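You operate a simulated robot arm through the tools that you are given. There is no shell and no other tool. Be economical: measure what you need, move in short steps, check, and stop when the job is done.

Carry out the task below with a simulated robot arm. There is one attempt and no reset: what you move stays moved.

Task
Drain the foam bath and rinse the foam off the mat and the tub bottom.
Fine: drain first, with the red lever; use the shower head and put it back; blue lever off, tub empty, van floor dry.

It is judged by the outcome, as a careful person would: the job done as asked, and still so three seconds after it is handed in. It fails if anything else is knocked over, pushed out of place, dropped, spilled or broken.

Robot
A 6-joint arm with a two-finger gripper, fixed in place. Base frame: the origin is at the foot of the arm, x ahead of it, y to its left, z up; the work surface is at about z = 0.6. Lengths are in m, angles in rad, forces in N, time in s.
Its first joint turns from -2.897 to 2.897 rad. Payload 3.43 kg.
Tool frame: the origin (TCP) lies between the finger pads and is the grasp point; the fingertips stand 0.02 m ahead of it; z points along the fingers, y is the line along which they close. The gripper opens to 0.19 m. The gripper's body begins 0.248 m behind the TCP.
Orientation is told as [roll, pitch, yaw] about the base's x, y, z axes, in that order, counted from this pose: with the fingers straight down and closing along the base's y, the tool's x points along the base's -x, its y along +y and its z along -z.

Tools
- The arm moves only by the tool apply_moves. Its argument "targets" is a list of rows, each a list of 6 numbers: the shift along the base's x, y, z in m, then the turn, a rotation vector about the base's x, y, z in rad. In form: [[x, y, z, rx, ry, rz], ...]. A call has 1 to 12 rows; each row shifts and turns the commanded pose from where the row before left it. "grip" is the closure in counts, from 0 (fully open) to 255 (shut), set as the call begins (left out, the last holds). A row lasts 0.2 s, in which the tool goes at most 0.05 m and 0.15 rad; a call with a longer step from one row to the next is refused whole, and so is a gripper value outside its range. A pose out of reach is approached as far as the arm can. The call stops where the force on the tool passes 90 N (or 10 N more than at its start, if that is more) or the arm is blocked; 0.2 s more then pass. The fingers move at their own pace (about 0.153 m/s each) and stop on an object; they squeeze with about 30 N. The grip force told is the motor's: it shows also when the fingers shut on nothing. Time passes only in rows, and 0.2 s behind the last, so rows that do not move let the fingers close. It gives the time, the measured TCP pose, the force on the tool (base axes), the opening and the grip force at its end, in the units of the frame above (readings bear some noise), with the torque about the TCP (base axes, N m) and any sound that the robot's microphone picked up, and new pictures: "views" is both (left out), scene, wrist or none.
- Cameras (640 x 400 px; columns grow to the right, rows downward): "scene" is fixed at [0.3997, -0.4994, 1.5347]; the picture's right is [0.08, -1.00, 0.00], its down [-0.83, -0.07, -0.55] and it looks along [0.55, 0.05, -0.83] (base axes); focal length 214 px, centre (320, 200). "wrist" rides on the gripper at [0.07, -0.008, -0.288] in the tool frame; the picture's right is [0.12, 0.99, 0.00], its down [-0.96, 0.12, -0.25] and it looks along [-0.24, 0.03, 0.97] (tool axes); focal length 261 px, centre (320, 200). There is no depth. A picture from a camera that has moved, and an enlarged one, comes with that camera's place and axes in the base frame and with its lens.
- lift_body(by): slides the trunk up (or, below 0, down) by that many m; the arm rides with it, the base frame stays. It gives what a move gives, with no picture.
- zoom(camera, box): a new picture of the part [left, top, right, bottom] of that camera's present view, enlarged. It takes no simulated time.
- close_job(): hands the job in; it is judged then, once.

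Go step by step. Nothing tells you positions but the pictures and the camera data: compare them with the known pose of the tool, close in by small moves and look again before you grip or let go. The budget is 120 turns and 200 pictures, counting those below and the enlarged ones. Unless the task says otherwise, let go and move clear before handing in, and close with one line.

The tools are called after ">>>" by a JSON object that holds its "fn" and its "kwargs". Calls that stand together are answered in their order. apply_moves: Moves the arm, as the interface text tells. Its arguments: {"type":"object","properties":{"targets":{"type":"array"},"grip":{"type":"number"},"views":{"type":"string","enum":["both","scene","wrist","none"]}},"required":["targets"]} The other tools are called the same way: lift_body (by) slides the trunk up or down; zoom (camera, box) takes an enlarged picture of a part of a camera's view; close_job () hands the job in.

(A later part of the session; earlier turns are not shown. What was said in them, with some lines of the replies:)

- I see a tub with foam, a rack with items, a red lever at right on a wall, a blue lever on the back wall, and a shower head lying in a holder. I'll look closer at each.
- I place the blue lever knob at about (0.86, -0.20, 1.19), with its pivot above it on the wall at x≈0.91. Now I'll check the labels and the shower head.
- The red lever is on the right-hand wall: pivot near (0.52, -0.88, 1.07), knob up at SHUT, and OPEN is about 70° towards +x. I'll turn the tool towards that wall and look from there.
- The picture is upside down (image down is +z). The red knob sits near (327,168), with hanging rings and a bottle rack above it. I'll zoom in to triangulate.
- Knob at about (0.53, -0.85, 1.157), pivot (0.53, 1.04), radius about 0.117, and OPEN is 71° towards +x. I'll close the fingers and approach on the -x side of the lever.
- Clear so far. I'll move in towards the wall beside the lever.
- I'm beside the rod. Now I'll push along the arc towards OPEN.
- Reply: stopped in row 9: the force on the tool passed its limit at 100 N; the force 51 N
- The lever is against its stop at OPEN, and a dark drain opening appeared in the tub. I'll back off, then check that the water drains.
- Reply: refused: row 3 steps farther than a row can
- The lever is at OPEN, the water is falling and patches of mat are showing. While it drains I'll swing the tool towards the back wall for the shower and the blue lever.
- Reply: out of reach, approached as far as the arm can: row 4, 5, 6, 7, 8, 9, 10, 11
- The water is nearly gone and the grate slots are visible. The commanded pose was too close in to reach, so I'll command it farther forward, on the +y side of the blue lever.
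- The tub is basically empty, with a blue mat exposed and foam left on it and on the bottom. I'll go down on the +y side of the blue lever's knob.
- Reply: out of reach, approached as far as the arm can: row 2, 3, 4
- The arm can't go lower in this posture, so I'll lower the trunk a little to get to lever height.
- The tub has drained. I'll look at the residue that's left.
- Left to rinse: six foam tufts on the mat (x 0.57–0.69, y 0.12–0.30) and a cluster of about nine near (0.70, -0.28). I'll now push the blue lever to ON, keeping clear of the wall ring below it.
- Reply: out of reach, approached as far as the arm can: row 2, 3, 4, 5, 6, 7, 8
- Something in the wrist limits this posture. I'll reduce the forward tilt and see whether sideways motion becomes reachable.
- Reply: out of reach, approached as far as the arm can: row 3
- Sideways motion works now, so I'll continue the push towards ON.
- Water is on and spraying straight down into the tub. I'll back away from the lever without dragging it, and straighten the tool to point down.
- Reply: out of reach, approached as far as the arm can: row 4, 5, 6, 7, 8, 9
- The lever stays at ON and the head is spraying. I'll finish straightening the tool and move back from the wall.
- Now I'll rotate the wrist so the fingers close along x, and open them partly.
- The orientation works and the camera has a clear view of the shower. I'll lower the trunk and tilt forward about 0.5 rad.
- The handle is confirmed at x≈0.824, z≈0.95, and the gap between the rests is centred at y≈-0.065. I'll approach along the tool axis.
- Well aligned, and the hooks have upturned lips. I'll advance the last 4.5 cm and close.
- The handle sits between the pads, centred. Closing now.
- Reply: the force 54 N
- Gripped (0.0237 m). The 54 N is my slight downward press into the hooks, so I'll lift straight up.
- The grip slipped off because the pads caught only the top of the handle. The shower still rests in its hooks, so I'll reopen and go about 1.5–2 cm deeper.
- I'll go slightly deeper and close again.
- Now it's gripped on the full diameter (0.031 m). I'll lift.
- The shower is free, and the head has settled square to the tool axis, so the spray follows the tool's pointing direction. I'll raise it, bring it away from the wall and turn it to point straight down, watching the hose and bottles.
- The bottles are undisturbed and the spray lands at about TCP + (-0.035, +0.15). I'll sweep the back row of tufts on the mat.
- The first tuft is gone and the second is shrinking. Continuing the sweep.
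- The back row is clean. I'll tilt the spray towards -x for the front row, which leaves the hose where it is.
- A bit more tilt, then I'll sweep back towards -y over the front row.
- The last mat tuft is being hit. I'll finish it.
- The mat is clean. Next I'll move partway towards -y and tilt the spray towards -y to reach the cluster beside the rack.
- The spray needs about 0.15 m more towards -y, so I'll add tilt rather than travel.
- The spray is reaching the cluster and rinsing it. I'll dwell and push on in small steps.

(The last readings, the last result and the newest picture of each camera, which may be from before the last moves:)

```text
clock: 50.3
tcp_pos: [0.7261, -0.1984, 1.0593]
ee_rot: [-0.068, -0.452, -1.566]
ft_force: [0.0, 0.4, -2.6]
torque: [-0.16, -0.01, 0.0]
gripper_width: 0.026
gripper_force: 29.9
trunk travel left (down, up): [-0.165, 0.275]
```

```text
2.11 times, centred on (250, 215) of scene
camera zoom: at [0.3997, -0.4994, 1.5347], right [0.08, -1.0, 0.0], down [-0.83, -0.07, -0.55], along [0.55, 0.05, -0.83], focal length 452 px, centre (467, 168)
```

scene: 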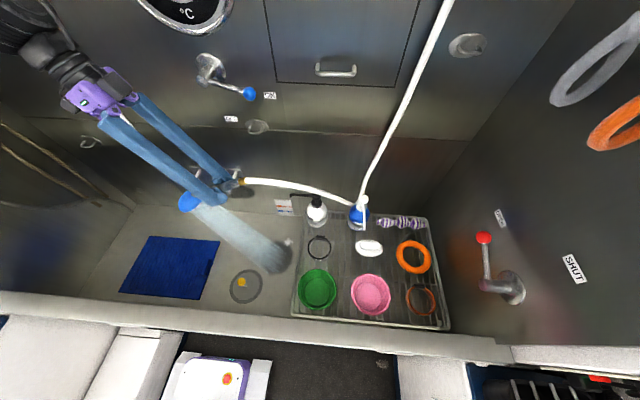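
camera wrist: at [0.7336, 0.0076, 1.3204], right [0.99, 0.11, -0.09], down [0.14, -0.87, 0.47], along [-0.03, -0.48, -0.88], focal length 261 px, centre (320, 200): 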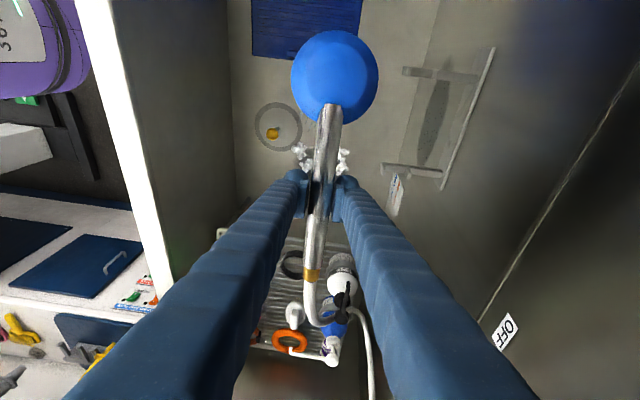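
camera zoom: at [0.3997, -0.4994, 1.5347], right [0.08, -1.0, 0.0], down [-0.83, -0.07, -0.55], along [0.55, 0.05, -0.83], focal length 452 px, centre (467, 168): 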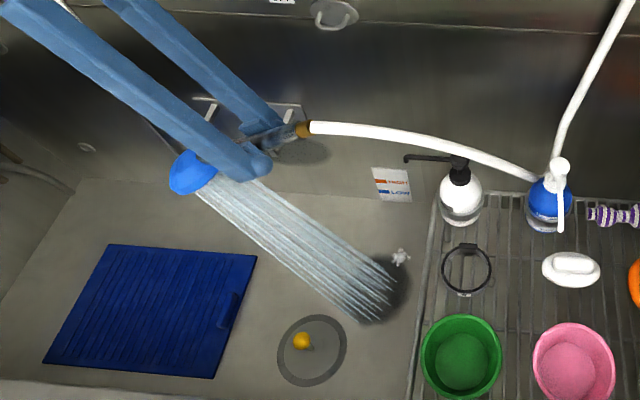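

One tuft remains at about (0.78, -0.31). I'll tilt the spray towards +x.

>>> {"fn": "apply_moves", "kwargs": {"targets": [[0.01, -0.01, 0, 0, -0.07, 0], [0.01, 0, 0, 0, -0.05, 0], [0, 0, 0, 0, 0, 0], [0, 0, 0, 0, 0, 0], [0, 0, 0, 0, 0, 0]]}}

>>> {"fn": "zoom", "kwargs": {"camera": "scene", "box": [100, 120, 400, 310]}}

```text
clock: 51.5
tcp_pos: [0.7458, -0.2091, 1.0601]
ee_rot: [0.066, -0.451, -1.621]
ft_force: [0.1, 0.0, -1.9]
torque: [-0.15, 0.0, 0.0]
gripper_width: 0.0257
gripper_force: 30.0
trunk travel left (down, up): [-0.165, 0.275]
camera wrist: at [0.7274, -0.0198, 1.2869], right [1.0, 0.09, 0.01], down [0.06, -0.76, 0.65], along [0.06, -0.64, -0.76], focal length 261 px, centre (320, 200)
```

scene: 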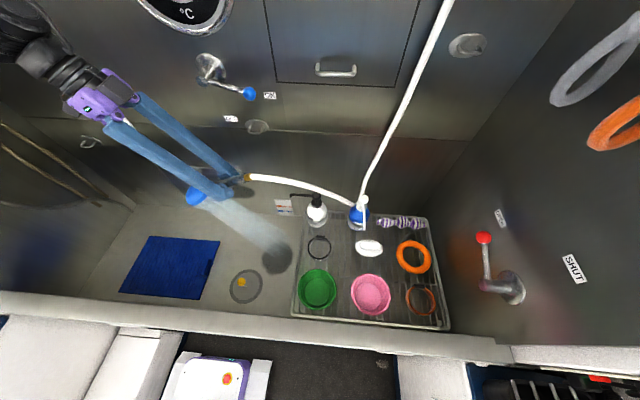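
wrist: 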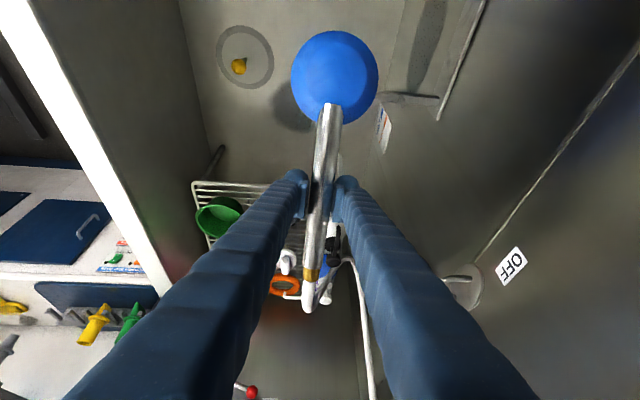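

```text
2.11 times, centred on (250, 215) of scene
camera zoom: at [0.3997, -0.4994, 1.5347], right [0.08, -1.0, 0.0], down [-0.83, -0.07, -0.55], along [0.55, 0.05, -0.83], focal length 452 px, centre (467, 168)
```

zoom: 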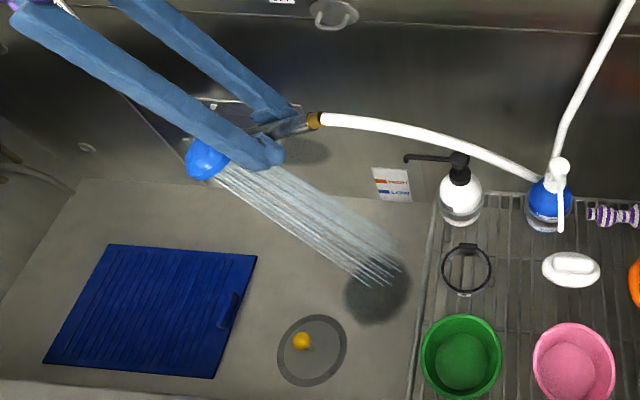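

All the foam is gone; the dark spot was there all along. I'll straighten the tool and return to above the holder with a small forward tilt, so the head sits level.

>>> {"fn": "apply_moves", "kwargs": {"targets": [[0, 0.04, 0, 0.15, 0, 0], [0, 0.045, 0, 0.15, 0, 0], [0, 0.045, 0, 0.15, 0, 0], [0.01, 0.013, 0, 0, -0.06, 0.05], [0.01, 0, 0, 0, -0.05, 0], [0, 0, 0, 0, 0, 0]]}}

>>> {"fn": "zoom", "kwargs": {"camera": "scene", "box": [100, 120, 400, 310]}}

>>> {"fn": "zoom", "kwargs": {"camera": "wrist", "box": [220, 50, 420, 250]}}

```text
clock: 52.9
tcp_pos: [0.7663, -0.0658, 1.059]
ee_rot: [0.156, 0.001, -1.568]
ft_force: [0.3, 0.2, -1.9]
torque: [-0.17, 0.01, 0.01]
gripper_width: 0.0261
gripper_force: 29.9
trunk travel left (down, up): [-0.165, 0.275]
camera wrist: at [0.7124, 0.0047, 1.3421], right [0.98, 0.12, 0.15], down [0.08, -0.96, 0.26], along [0.18, -0.24, -0.95], focal length 261 px, centre (320, 200)
```

scene: 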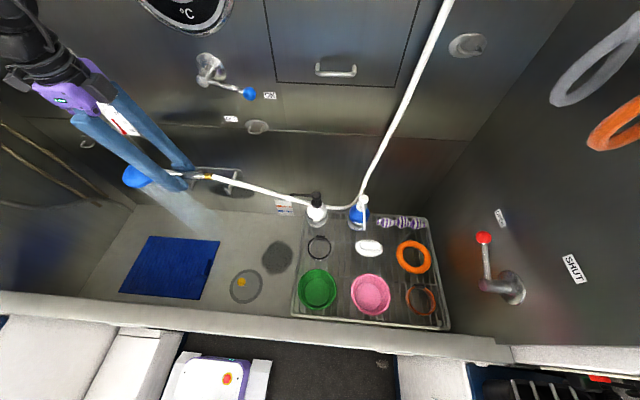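
wrist: 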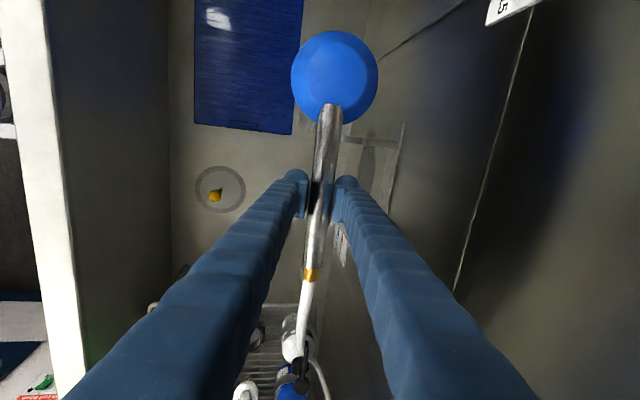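

```text
2.11 times, centred on (250, 215) of scene
camera zoom: at [0.3997, -0.4994, 1.5347], right [0.08, -1.0, 0.0], down [-0.83, -0.07, -0.55], along [0.55, 0.05, -0.83], focal length 452 px, centre (467, 168)
```

zoom: 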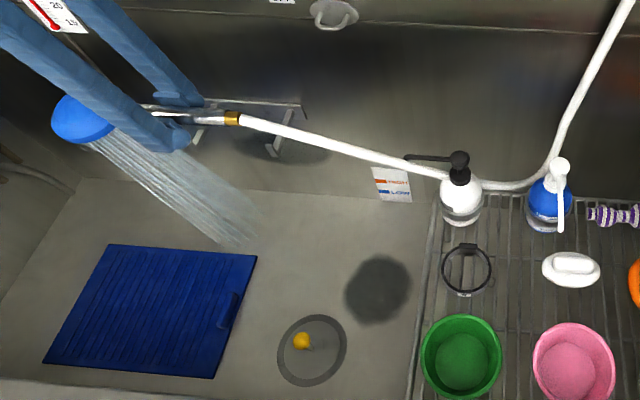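

```text
2.00 times, centred on (320, 150) of wrist
camera zoom: at [0.7124, 0.0047, 1.3421], right [0.98, 0.12, 0.15], down [0.08, -0.96, 0.26], along [0.18, -0.24, -0.95], focal length 521 px, centre (320, 300)
```

zoom: 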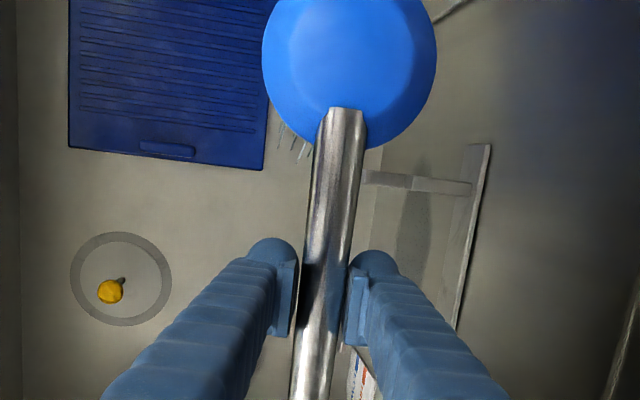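

The floor and mat look clear. Now I'll go above the hooks at x≈0.835, then lower.

>>> {"fn": "zoom", "kwargs": {"camera": "wrist", "box": [170, 0, 330, 100]}}

>>> {"fn": "apply_moves", "kwargs": {"targets": [[0.03, 0.0, 0, 0, 0, 0], [0.03, 0.0, 0, 0, 0, 0], [0.009, 0, -0.02, 0, 0, 0], [0, 0, -0.02, 0, 0, 0]]}}

>>> {"fn": "zoom", "kwargs": {"camera": "wrist", "box": [220, 50, 420, 250]}}

>>> {"fn": "zoom", "kwargs": {"camera": "scene", "box": [150, 150, 310, 250]}}

```text
4.00 times, centred on (250, 50) of wrist
camera zoom: at [0.7124, 0.0047, 1.3421], right [0.98, 0.12, 0.15], down [0.08, -0.96, 0.26], along [0.18, -0.24, -0.95], focal length 1043 px, centre (600, 800)
```

zoom: 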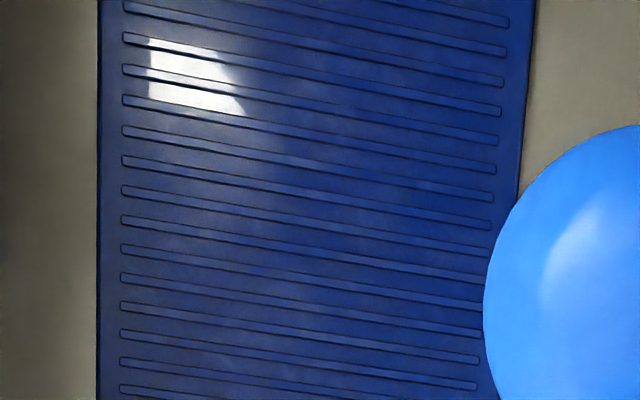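

```text
clock: 53.9
tcp_pos: [0.8337, -0.0643, 1.0183]
ee_rot: [0.153, -0.001, -1.567]
ft_force: [0.6, 1.3, -2.3]
torque: [-0.16, -0.02, -0.02]
gripper_width: 0.0258
gripper_force: 30.2
trunk travel left (down, up): [-0.165, 0.275]
camera wrist: at [0.7808, 0.0051, 1.3014], right [0.98, 0.12, 0.15], down [0.08, -0.96, 0.26], along [0.18, -0.24, -0.95], focal length 261 px, centre (320, 200)
```

scene: 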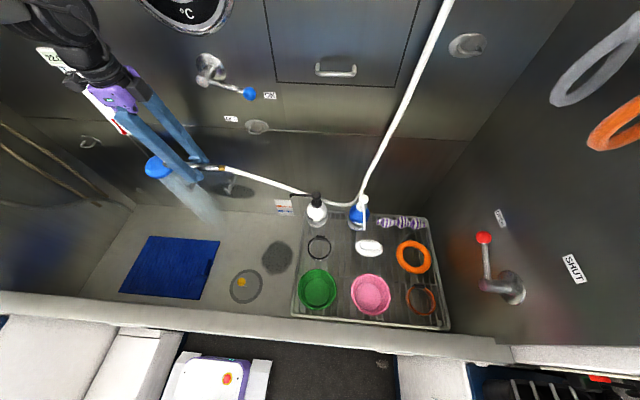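
wrist: 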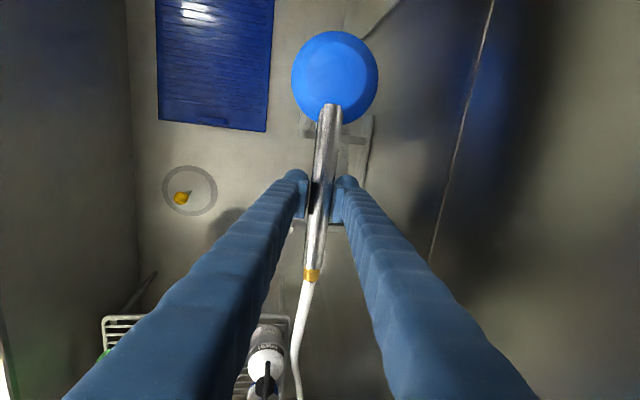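

```text
2.00 times, centred on (320, 150) of wrist
camera zoom: at [0.7808, 0.0051, 1.3014], right [0.98, 0.12, 0.15], down [0.08, -0.96, 0.26], along [0.18, -0.24, -0.95], focal length 521 px, centre (320, 300)
```

zoom: 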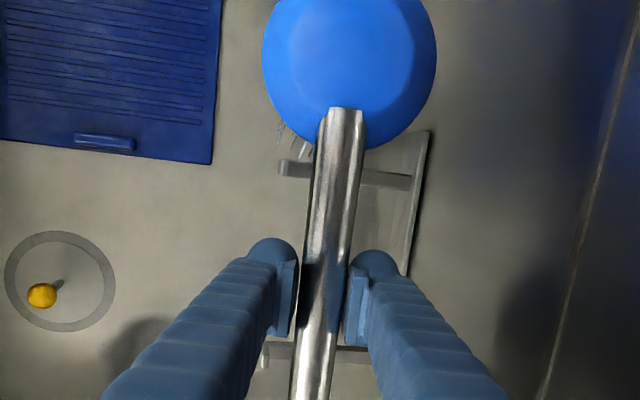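

```text
4.00 times, centred on (230, 200) of scene
camera zoom: at [0.3997, -0.4994, 1.5347], right [0.08, -1.0, 0.0], down [-0.83, -0.07, -0.55], along [0.55, 0.05, -0.83], focal length 858 px, centre (680, 200)
```

zoom: 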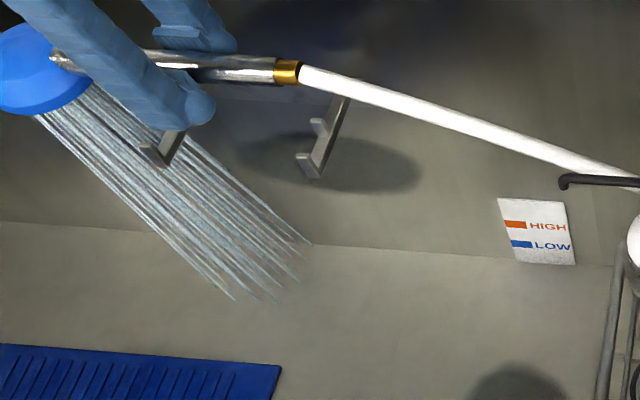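

The hook slots are centred at x≈0.83 with lip tops at z≈0.95. I'll shift slightly and lower.

>>> {"fn": "apply_moves", "kwargs": {"targets": [[-0.004, 0, -0.03, 0, 0, 0], [0, 0, -0.025, 0, 0, 0]]}}

>>> {"fn": "zoom", "kwargs": {"camera": "wrist", "box": [220, 50, 420, 250]}}

>>> {"fn": "zoom", "kwargs": {"camera": "scene", "box": [150, 150, 270, 225]}}

```text
clock: 54.5
tcp_pos: [0.8297, -0.0644, 0.9652]
ee_rot: [0.156, -0.001, -1.568]
ft_force: [-0.3, 0.3, -2.8]
torque: [-0.16, 0.06, -0.03]
gripper_width: 0.026
gripper_force: 30.1
trunk travel left (down, up): [-0.165, 0.275]
camera wrist: at [0.7765, 0.0051, 1.2468], right [0.98, 0.12, 0.15], down [0.08, -0.96, 0.26], along [0.18, -0.24, -0.95], focal length 261 px, centre (320, 200)
```

scene: 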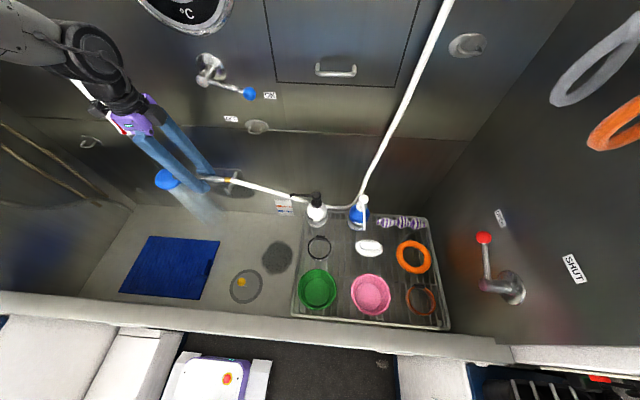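
wrist: 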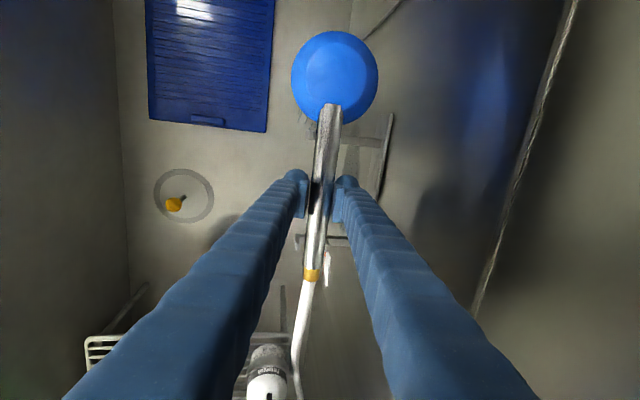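

```text
2.00 times, centred on (320, 150) of wrist
camera zoom: at [0.7765, 0.0051, 1.2468], right [0.98, 0.12, 0.15], down [0.08, -0.96, 0.26], along [0.18, -0.24, -0.95], focal length 521 px, centre (320, 300)
```

zoom: 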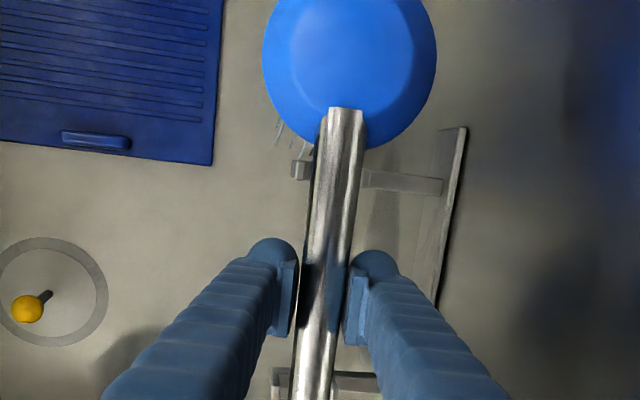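

```text
5.33 times, centred on (210, 188) of scene
camera zoom: at [0.3997, -0.4994, 1.5347], right [0.08, -1.0, 0.0], down [-0.83, -0.07, -0.55], along [0.55, 0.05, -0.83], focal length 1144 px, centre (907, 267)
```

zoom: 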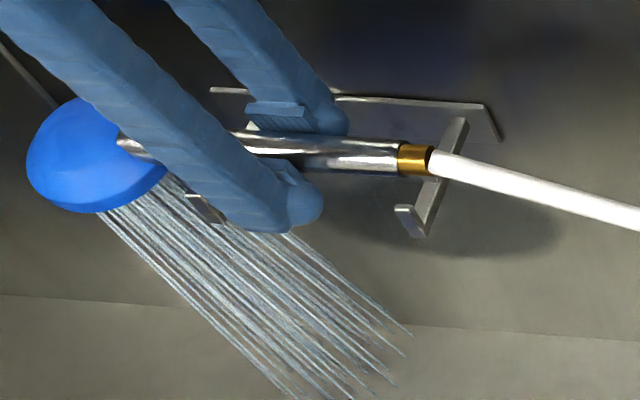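

Aligned over the slots. I'll lower the rest gently.

>>> {"fn": "apply_moves", "kwargs": {"targets": [[0, 0, -0.015, 0, 0, 0], [0, 0, -0.012, 0, 0, 0], [0, 0, -0.008, 0, 0, 0]]}}

>>> {"fn": "zoom", "kwargs": {"camera": "wrist", "box": [220, 50, 420, 250]}}

>>> {"fn": "zoom", "kwargs": {"camera": "scene", "box": [150, 150, 270, 225]}}

```text
clock: 55.3
tcp_pos: [0.8307, -0.0646, 0.9289]
ee_rot: [0.156, 0.0, -1.566]
ft_force: [6.4, -1.2, -2.8]
torque: [-0.24, 0.04, -0.44]
gripper_width: 0.0259
gripper_force: 30.2
trunk travel left (down, up): [-0.165, 0.275]
camera wrist: at [0.7777, 0.005, 1.2125], right [0.98, 0.12, 0.15], down [0.08, -0.96, 0.26], along [0.18, -0.24, -0.95], focal length 261 px, centre (320, 200)
```

scene: 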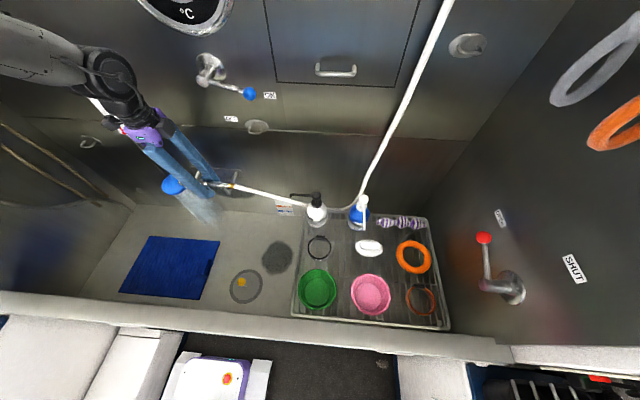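
wrist: 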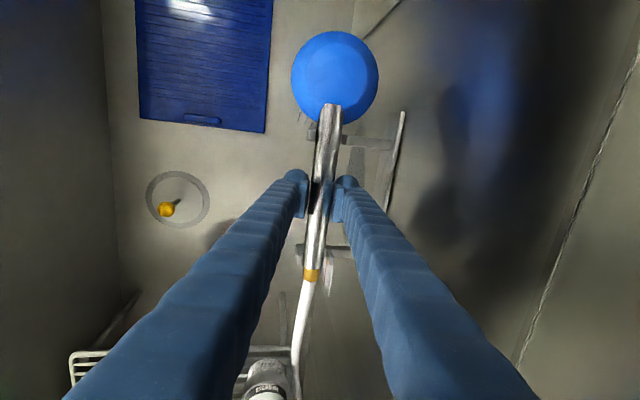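

```text
2.00 times, centred on (320, 150) of wrist
camera zoom: at [0.7777, 0.005, 1.2125], right [0.98, 0.12, 0.15], down [0.08, -0.96, 0.26], along [0.18, -0.24, -0.95], focal length 521 px, centre (320, 300)
```

zoom: 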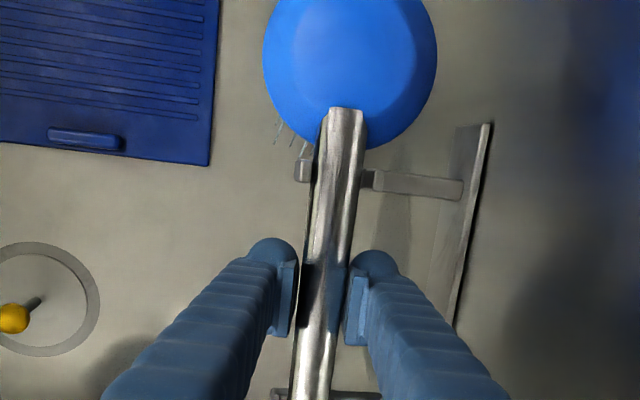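

```text
5.33 times, centred on (210, 188) of scene
camera zoom: at [0.3997, -0.4994, 1.5347], right [0.08, -1.0, 0.0], down [-0.83, -0.07, -0.55], along [0.55, 0.05, -0.83], focal length 1144 px, centre (907, 267)
```

zoom: 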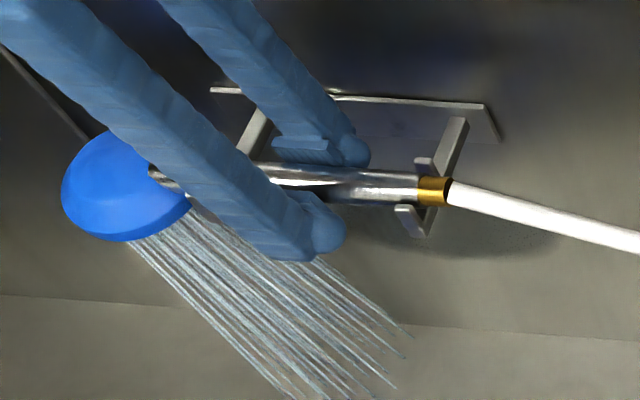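

The handle is in the slots and the collar pixel matches the original within 1 px. I'll settle it a few mm lower, then release.

>>> {"fn": "apply_moves", "kwargs": {"targets": [[0.002, 0, -0.003, 0, 0, 0], [0, 0, -0.003, 0, 0, 0], [0, 0, 0, 0, 0, 0]], "views": "none"}}

```text
clock: 56.1
tcp_pos: [0.8324, -0.0657, 0.927]
ee_rot: [0.158, 0.0, -1.567]
ft_force: [0.6, 1.5, 28.4]
torque: [0.06, 0.42, -0.04]
gripper_width: 0.0254
gripper_force: 29.6
trunk travel left (down, up): [-0.165, 0.275]
```

It's seated (28 N contact). Releasing.

>>> {"fn": "apply_moves", "kwargs": {"targets": [[0, 0, 0.003, 0, 0, 0], [0, 0, 0, 0, 0, 0], [0, 0, 0, 0, 0, 0]], "grip": 150}}

>>> {"fn": "zoom", "kwargs": {"camera": "scene", "box": [150, 150, 270, 225]}}

>>> {"fn": "zoom", "kwargs": {"camera": "wrist", "box": [220, 50, 420, 250]}}

```text
clock: 56.9
tcp_pos: [0.8334, -0.0658, 0.927]
ee_rot: [0.155, 0.002, -1.568]
ft_force: [0.4, 0.5, -0.5]
torque: [-0.03, 0.02, 0.02]
gripper_width: 0.0783
gripper_force: 0.0
trunk travel left (down, up): [-0.165, 0.275]
camera wrist: at [0.7792, 0.0046, 1.2095], right [0.98, 0.12, 0.15], down [0.08, -0.96, 0.26], along [0.18, -0.24, -0.95], focal length 261 px, centre (320, 200)
```

scene: 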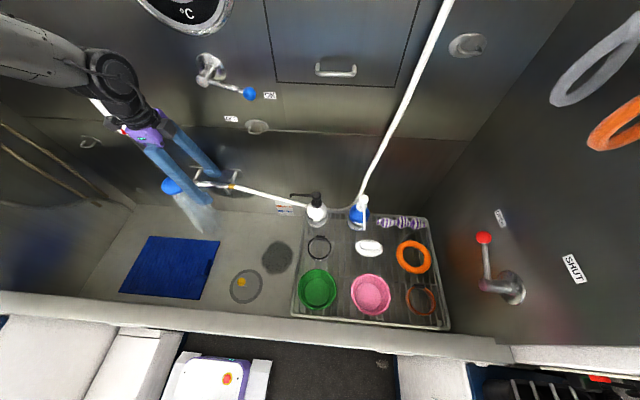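
wrist: 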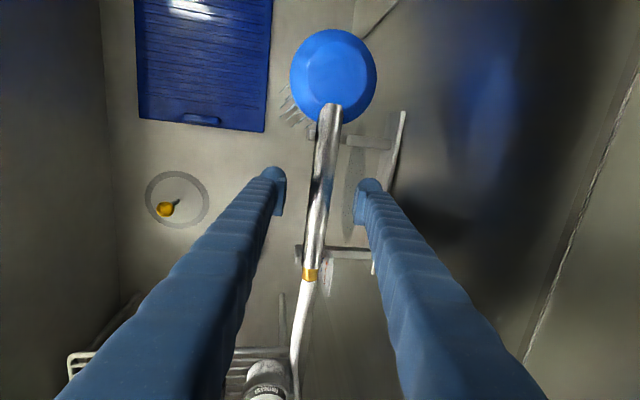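

```text
5.33 times, centred on (210, 188) of scene
camera zoom: at [0.3997, -0.4994, 1.5347], right [0.08, -1.0, 0.0], down [-0.83, -0.07, -0.55], along [0.55, 0.05, -0.83], focal length 1144 px, centre (907, 267)
```

zoom: 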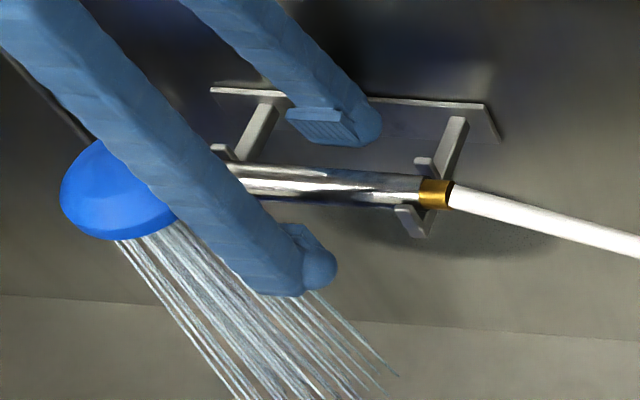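

```text
2.00 times, centred on (320, 150) of wrist
camera zoom: at [0.7792, 0.0046, 1.2095], right [0.98, 0.12, 0.15], down [0.08, -0.96, 0.26], along [0.18, -0.24, -0.95], focal length 521 px, centre (320, 300)
```

zoom: 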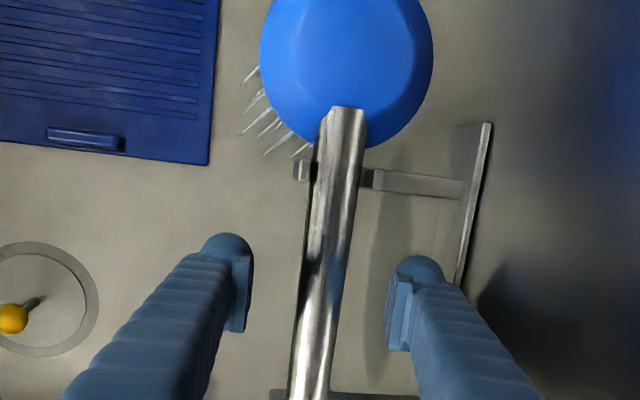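

The shower rests in both hooks just as before. I'll back out upwards and head for the blue lever.

>>> {"fn": "apply_moves", "kwargs": {"targets": [[-0.006, 0, 0.04, 0, 0, 0], [-0.006, 0, 0.045, 0, 0, 0], [-0.02, 0, 0.045, 0, 0, 0], [-0.03, 0, 0.03, 0, 0, 0]], "views": "none"}}

>>> {"fn": "lift_body", "kwargs": {"by": 0.18}}

>>> {"fn": "apply_moves", "kwargs": {"targets": [[-0.01, -0.04, 0.01, 0, 0, 0], [-0.01, -0.045, 0.01, 0, 0, 0], [0, -0.045, 0.02, 0, -0.1, 0], [0, -0.045, 0.02, 0, -0.12, 0], [0, -0.045, 0.01, 0, -0.12, 0]], "grip": 255}}

>>> {"fn": "zoom", "kwargs": {"camera": "scene", "box": [140, 40, 340, 220]}}

```text
clock: 57.9
tcp_pos: [0.7693, -0.065, 1.0877]
ee_rot: [0.157, 0.0, -1.567]
ft_force: [0.3, 0.3, 0.2]
torque: [0.0, -0.08, 0.0]
gripper_width: 0.0785
gripper_force: 0.0
trunk travel left (down, up): [-0.165, 0.275]
```

```text
clock: 59.9
tcp_pos: [0.7689, -0.0648, 1.2665]
ee_rot: [0.156, 0.0, -1.569]
ft_force: [-0.1, 0.1, 0.5]
torque: [-0.02, 0.02, -0.01]
gripper_width: 0.0783
gripper_force: 0.1
trunk travel left (down, up): [-0.345, 0.095]
```

```text
clock: 61.1
tcp_pos: [0.7493, -0.2887, 1.3384]
ee_rot: [0.498, 0.0, -1.57]
ft_force: [-0.1, 0.0, 0.3]
torque: [0.04, -0.08, 0.03]
gripper_width: 0.0
gripper_force: 29.8
trunk travel left (down, up): [-0.345, 0.095]
camera wrist: at [0.6042, -0.2177, 1.5866], right [0.87, 0.12, 0.47], down [-0.01, -0.96, 0.27], along [0.49, -0.25, -0.84], focal length 261 px, centre (320, 200)
```

scene: 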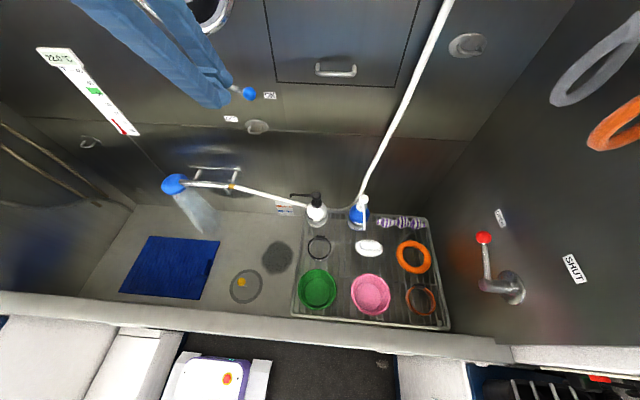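
wrist: 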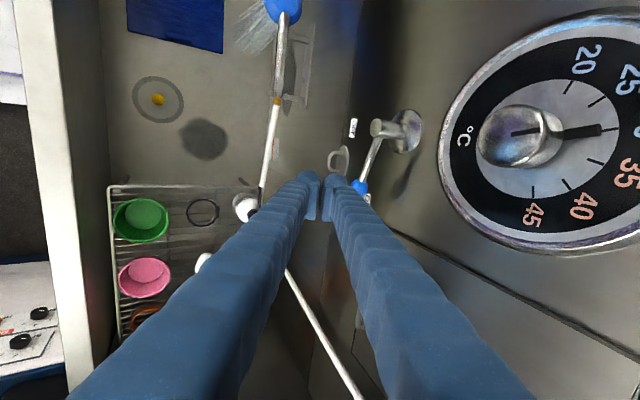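

```text
2.22 times, centred on (240, 130) of scene
camera zoom: at [0.3997, -0.4994, 1.5347], right [0.08, -1.0, 0.0], down [-0.83, -0.07, -0.55], along [0.55, 0.05, -0.83], focal length 477 px, centre (498, 356)
```

zoom: 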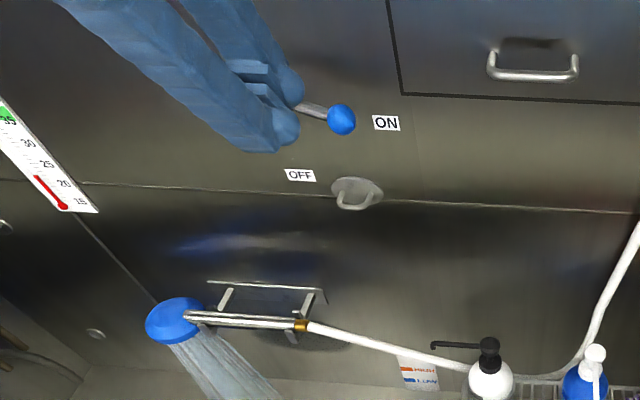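

Knob confirmed at (0.866, -0.294, 1.258). I'll move over the rod on its upper side, adding a bit of tilt to stay clear of the dial.

>>> {"fn": "apply_moves", "kwargs": {"targets": [[0.02, 0.003, 0, 0, -0.12, 0], [0.03, 0.003, 0, 0, 0, 0], [0.03, 0.003, 0, 0, 0, 0], [0.026, 0.003, -0.012, 0, 0, 0]]}}

>>> {"fn": "zoom", "kwargs": {"camera": "scene", "box": [160, 40, 300, 150]}}

>>> {"fn": "zoom", "kwargs": {"camera": "wrist", "box": [240, 100, 440, 240]}}

```text
clock: 62.1
tcp_pos: [0.8592, -0.2734, 1.3224]
ee_rot: [0.614, 0.001, -1.567]
ft_force: [0.8, -0.6, -0.9]
torque: [0.03, 0.03, 0.03]
gripper_width: 0.0
gripper_force: 29.6
trunk travel left (down, up): [-0.345, 0.095]
camera wrist: at [0.6862, -0.2035, 1.5519], right [0.81, 0.12, 0.57], down [-0.04, -0.96, 0.27], along [0.58, -0.24, -0.78], focal length 261 px, centre (320, 200)
```

scene: 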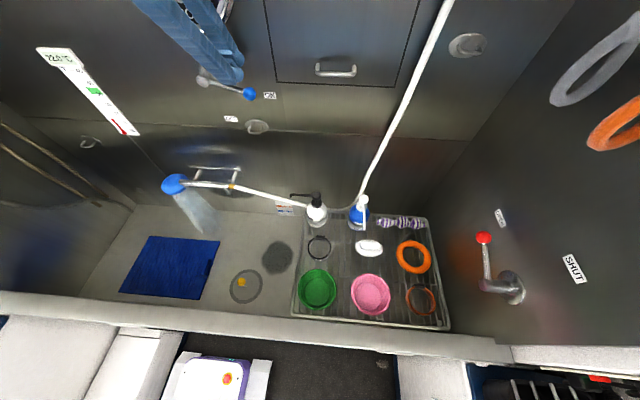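
wrist: 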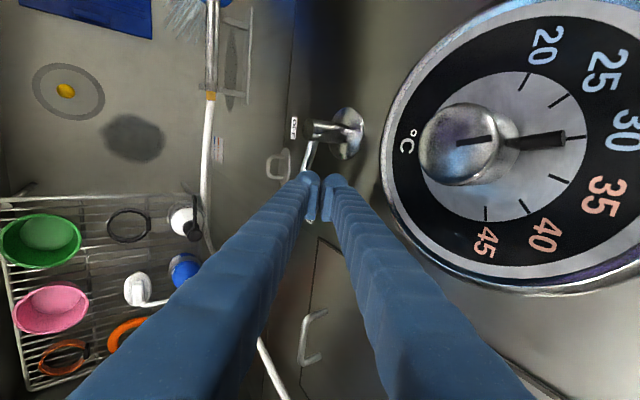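

```text
3.64 times, centred on (230, 95) of scene
camera zoom: at [0.3997, -0.4994, 1.5347], right [0.08, -1.0, 0.0], down [-0.83, -0.07, -0.55], along [0.55, 0.05, -0.83], focal length 780 px, centre (647, 582)
```

zoom: 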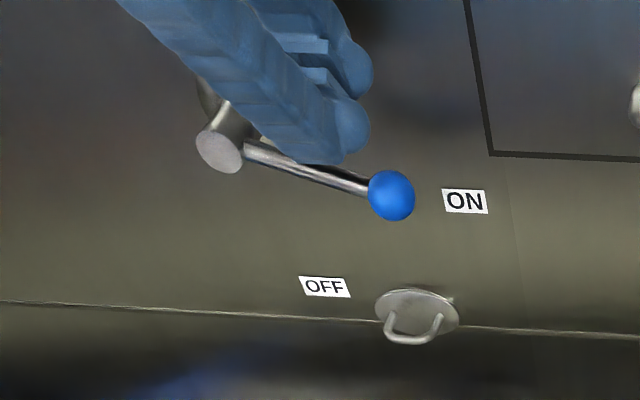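

```text
2.86 times, centred on (340, 170) of wrist
camera zoom: at [0.6862, -0.2035, 1.5519], right [0.81, 0.12, 0.57], down [-0.04, -0.96, 0.27], along [0.58, -0.24, -0.78], focal length 745 px, centre (263, 286)
```

zoom: 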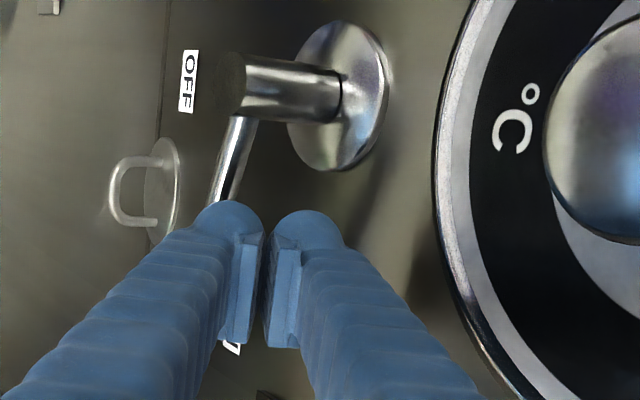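

The fingers sit just above the rod. Now I'll push down and towards +y along the arc to OFF.

>>> {"fn": "apply_moves", "kwargs": {"targets": [[-0.008, -0.004, -0.02, 0, 0, 0], [0, 0, -0.02, 0, 0, 0], [0, 0.002, -0.018, 0, 0, 0], [0, 0.006, -0.016, 0, 0, 0], [0, 0.01, -0.014, 0, 0, 0], [0, 0.012, -0.012, 0, 0, 0], [0, 0.015, -0.008, 0, 0, 0], [0, 0.012, -0.002, 0, 0, 0], [0, 0.01, 0, 0, 0, 0]]}}

>>> {"fn": "zoom", "kwargs": {"camera": "scene", "box": [140, 40, 340, 220]}}

```text
clock: 64.1
tcp_pos: [0.8474, -0.2266, 1.2162]
ee_rot: [0.622, -0.007, -1.585]
ft_force: [-9.5, -75.5, -0.1]
torque: [0.37, 0.64, -1.22]
gripper_width: 0.0
gripper_force: 30.3
trunk travel left (down, up): [-0.345, 0.095]
camera wrist: at [0.6739, -0.1522, 1.4444], right [0.81, 0.11, 0.58], down [-0.06, -0.96, 0.28], along [0.58, -0.26, -0.77], focal length 261 px, centre (320, 200)
```

scene: 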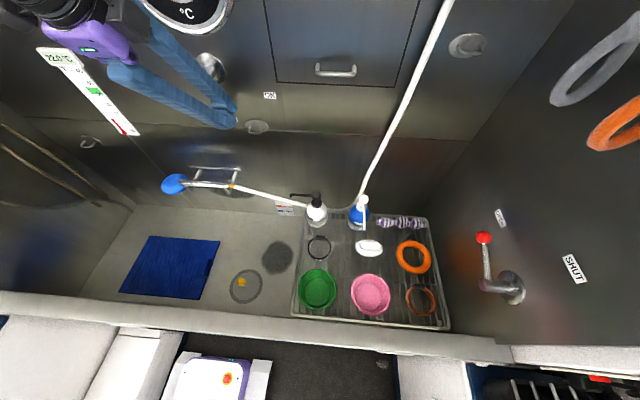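
wrist: 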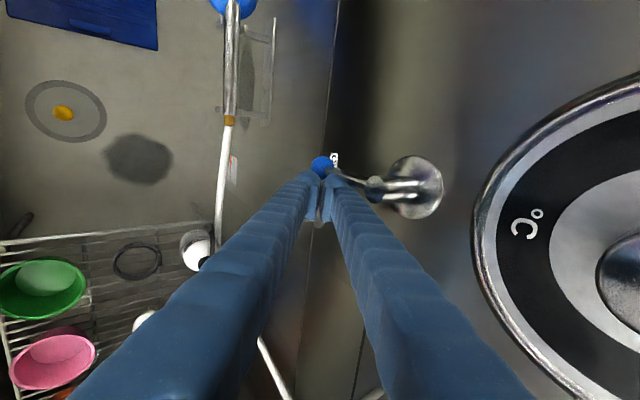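

```text
2.22 times, centred on (240, 130) of scene
camera zoom: at [0.3997, -0.4994, 1.5347], right [0.08, -1.0, 0.0], down [-0.83, -0.07, -0.55], along [0.55, 0.05, -0.83], focal length 477 px, centre (498, 356)
```

zoom: 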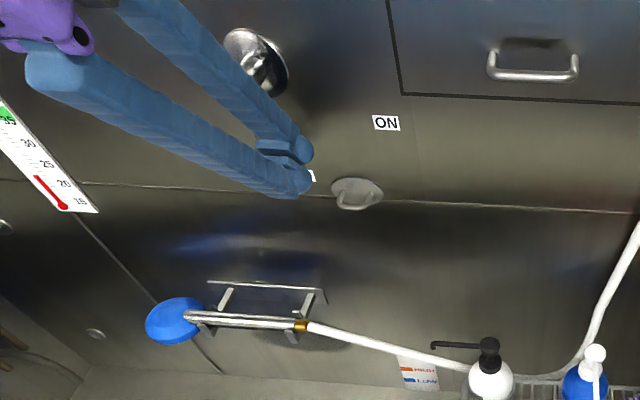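

Water is off, the lever is at its stop (75 N side reaction), and the head is in its holder. I'll back away clear.

>>> {"fn": "apply_moves", "kwargs": {"targets": [[0, -0.015, 0.0, 0, 0, 0], [-0.02, -0.02, 0.01, 0, 0, 0], [-0.035, -0.005, 0.03, 0, 0, 0], [-0.035, 0, 0.03, 0, 0, 0], [-0.03, 0, 0.03, 0, 0.1, 0], [-0.02, 0, 0.03, 0, 0.12, 0], [0, 0, 0.03, 0, 0.12, 0]]}}

>>> {"fn": "zoom", "kwargs": {"camera": "scene", "box": [140, 40, 340, 220]}}

>>> {"fn": "zoom", "kwargs": {"camera": "scene", "box": [60, 170, 310, 330]}}

>>> {"fn": "zoom", "kwargs": {"camera": "scene", "box": [280, 170, 560, 345]}}

>>> {"fn": "zoom", "kwargs": {"camera": "scene", "box": [0, 290, 480, 400]}}

```text
clock: 65.7
tcp_pos: [0.7079, -0.2499, 1.3734]
ee_rot: [0.272, 0.0, -1.566]
ft_force: [0.6, -0.2, -1.1]
torque: [0.02, 0.12, 0.02]
gripper_width: 0.0001
gripper_force: 29.9
trunk travel left (down, up): [-0.345, 0.095]
camera wrist: at [0.6233, -0.1798, 1.6484], right [0.96, 0.12, 0.27], down [0.05, -0.96, 0.27], along [0.29, -0.24, -0.93], focal length 261 px, centre (320, 200)
```

scene: 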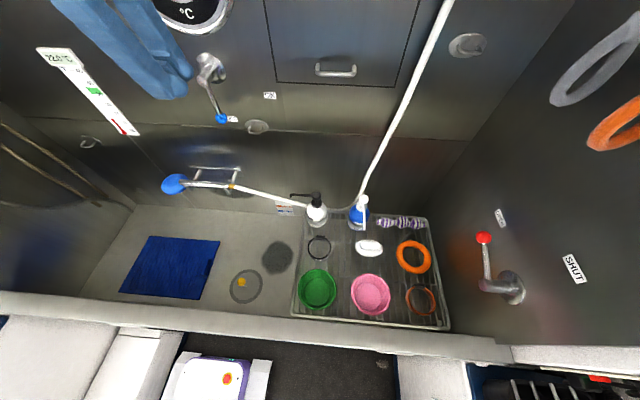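
wrist: 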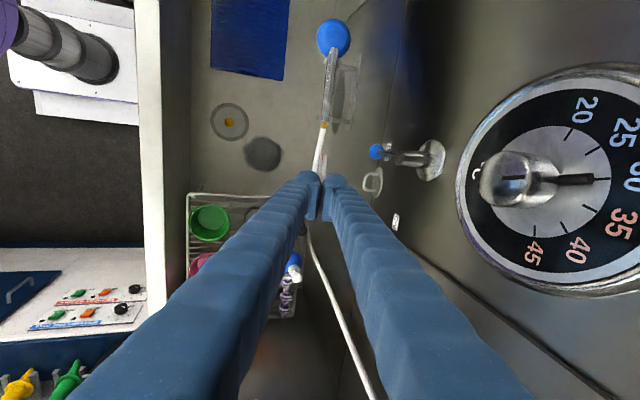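

```text
2.22 times, centred on (240, 130) of scene
camera zoom: at [0.3997, -0.4994, 1.5347], right [0.08, -1.0, 0.0], down [-0.83, -0.07, -0.55], along [0.55, 0.05, -0.83], focal length 477 px, centre (498, 356)
```

zoom: 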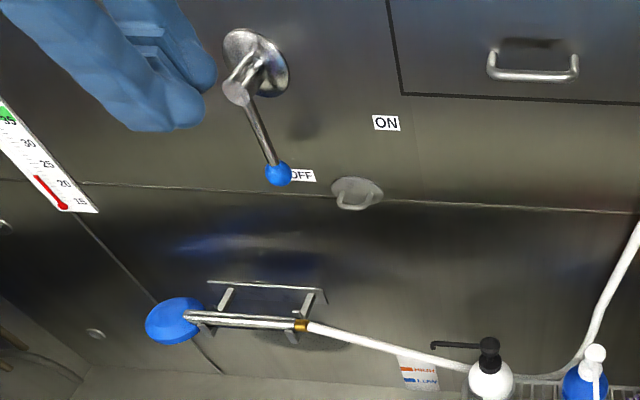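

```text
2.50 times, centred on (185, 250) of scene
camera zoom: at [0.3997, -0.4994, 1.5347], right [0.08, -1.0, 0.0], down [-0.83, -0.07, -0.55], along [0.55, 0.05, -0.83], focal length 536 px, centre (658, 75)
```

zoom: 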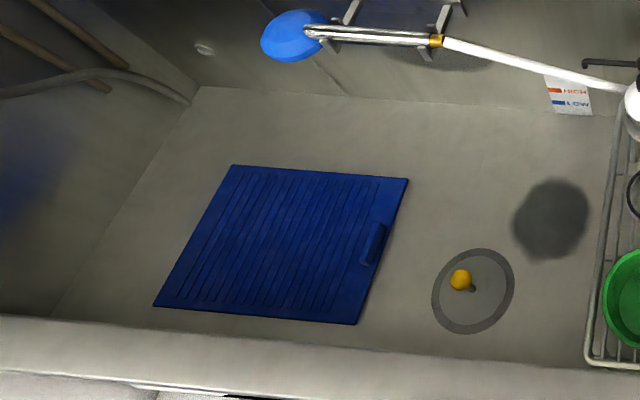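

```text
2.29 times, centred on (420, 258) of scene
camera zoom: at [0.3997, -0.4994, 1.5347], right [0.08, -1.0, 0.0], down [-0.83, -0.07, -0.55], along [0.55, 0.05, -0.83], focal length 490 px, centre (91, 69)
```

zoom: 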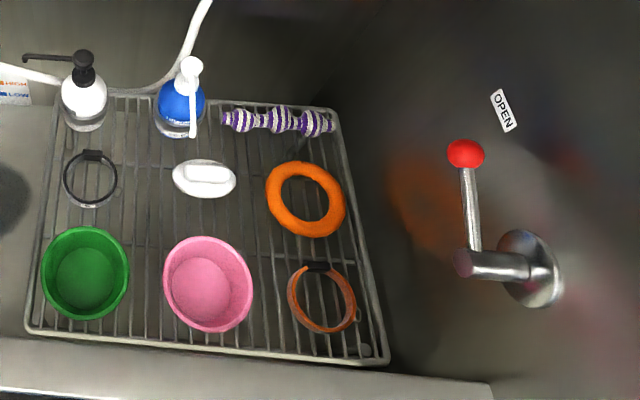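

```text
1.33 times, centred on (240, 345) of scene
camera zoom: at [0.3997, -0.4994, 1.5347], right [0.08, -1.0, 0.0], down [-0.83, -0.07, -0.55], along [0.55, 0.05, -0.83], focal length 286 px, centre (427, 7)
```

zoom: 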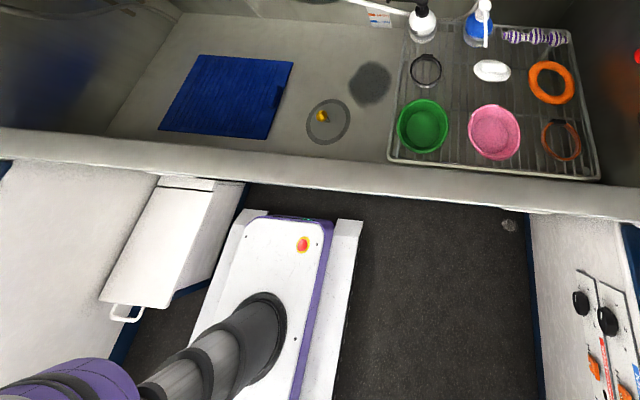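

Red lever is at OPEN, blue lever at OFF, the shower is in its holder, mat and tub bottom are clear, the items are in place and the van floor is dry. Handing in.

>>> {"fn": "close_job", "kwargs": {}}

```text
The job is handed in.
```

The foam bath is drained and the mat and tub bottom are rinsed clear of foam. The shower head is back in its holder, the blue lever is off, and the van floor looks dry. The red lever is still at OPEN. A dark patch on the tub bottom by the rack did not change when sprayed; I took it for a mark or shadow rather than foam.
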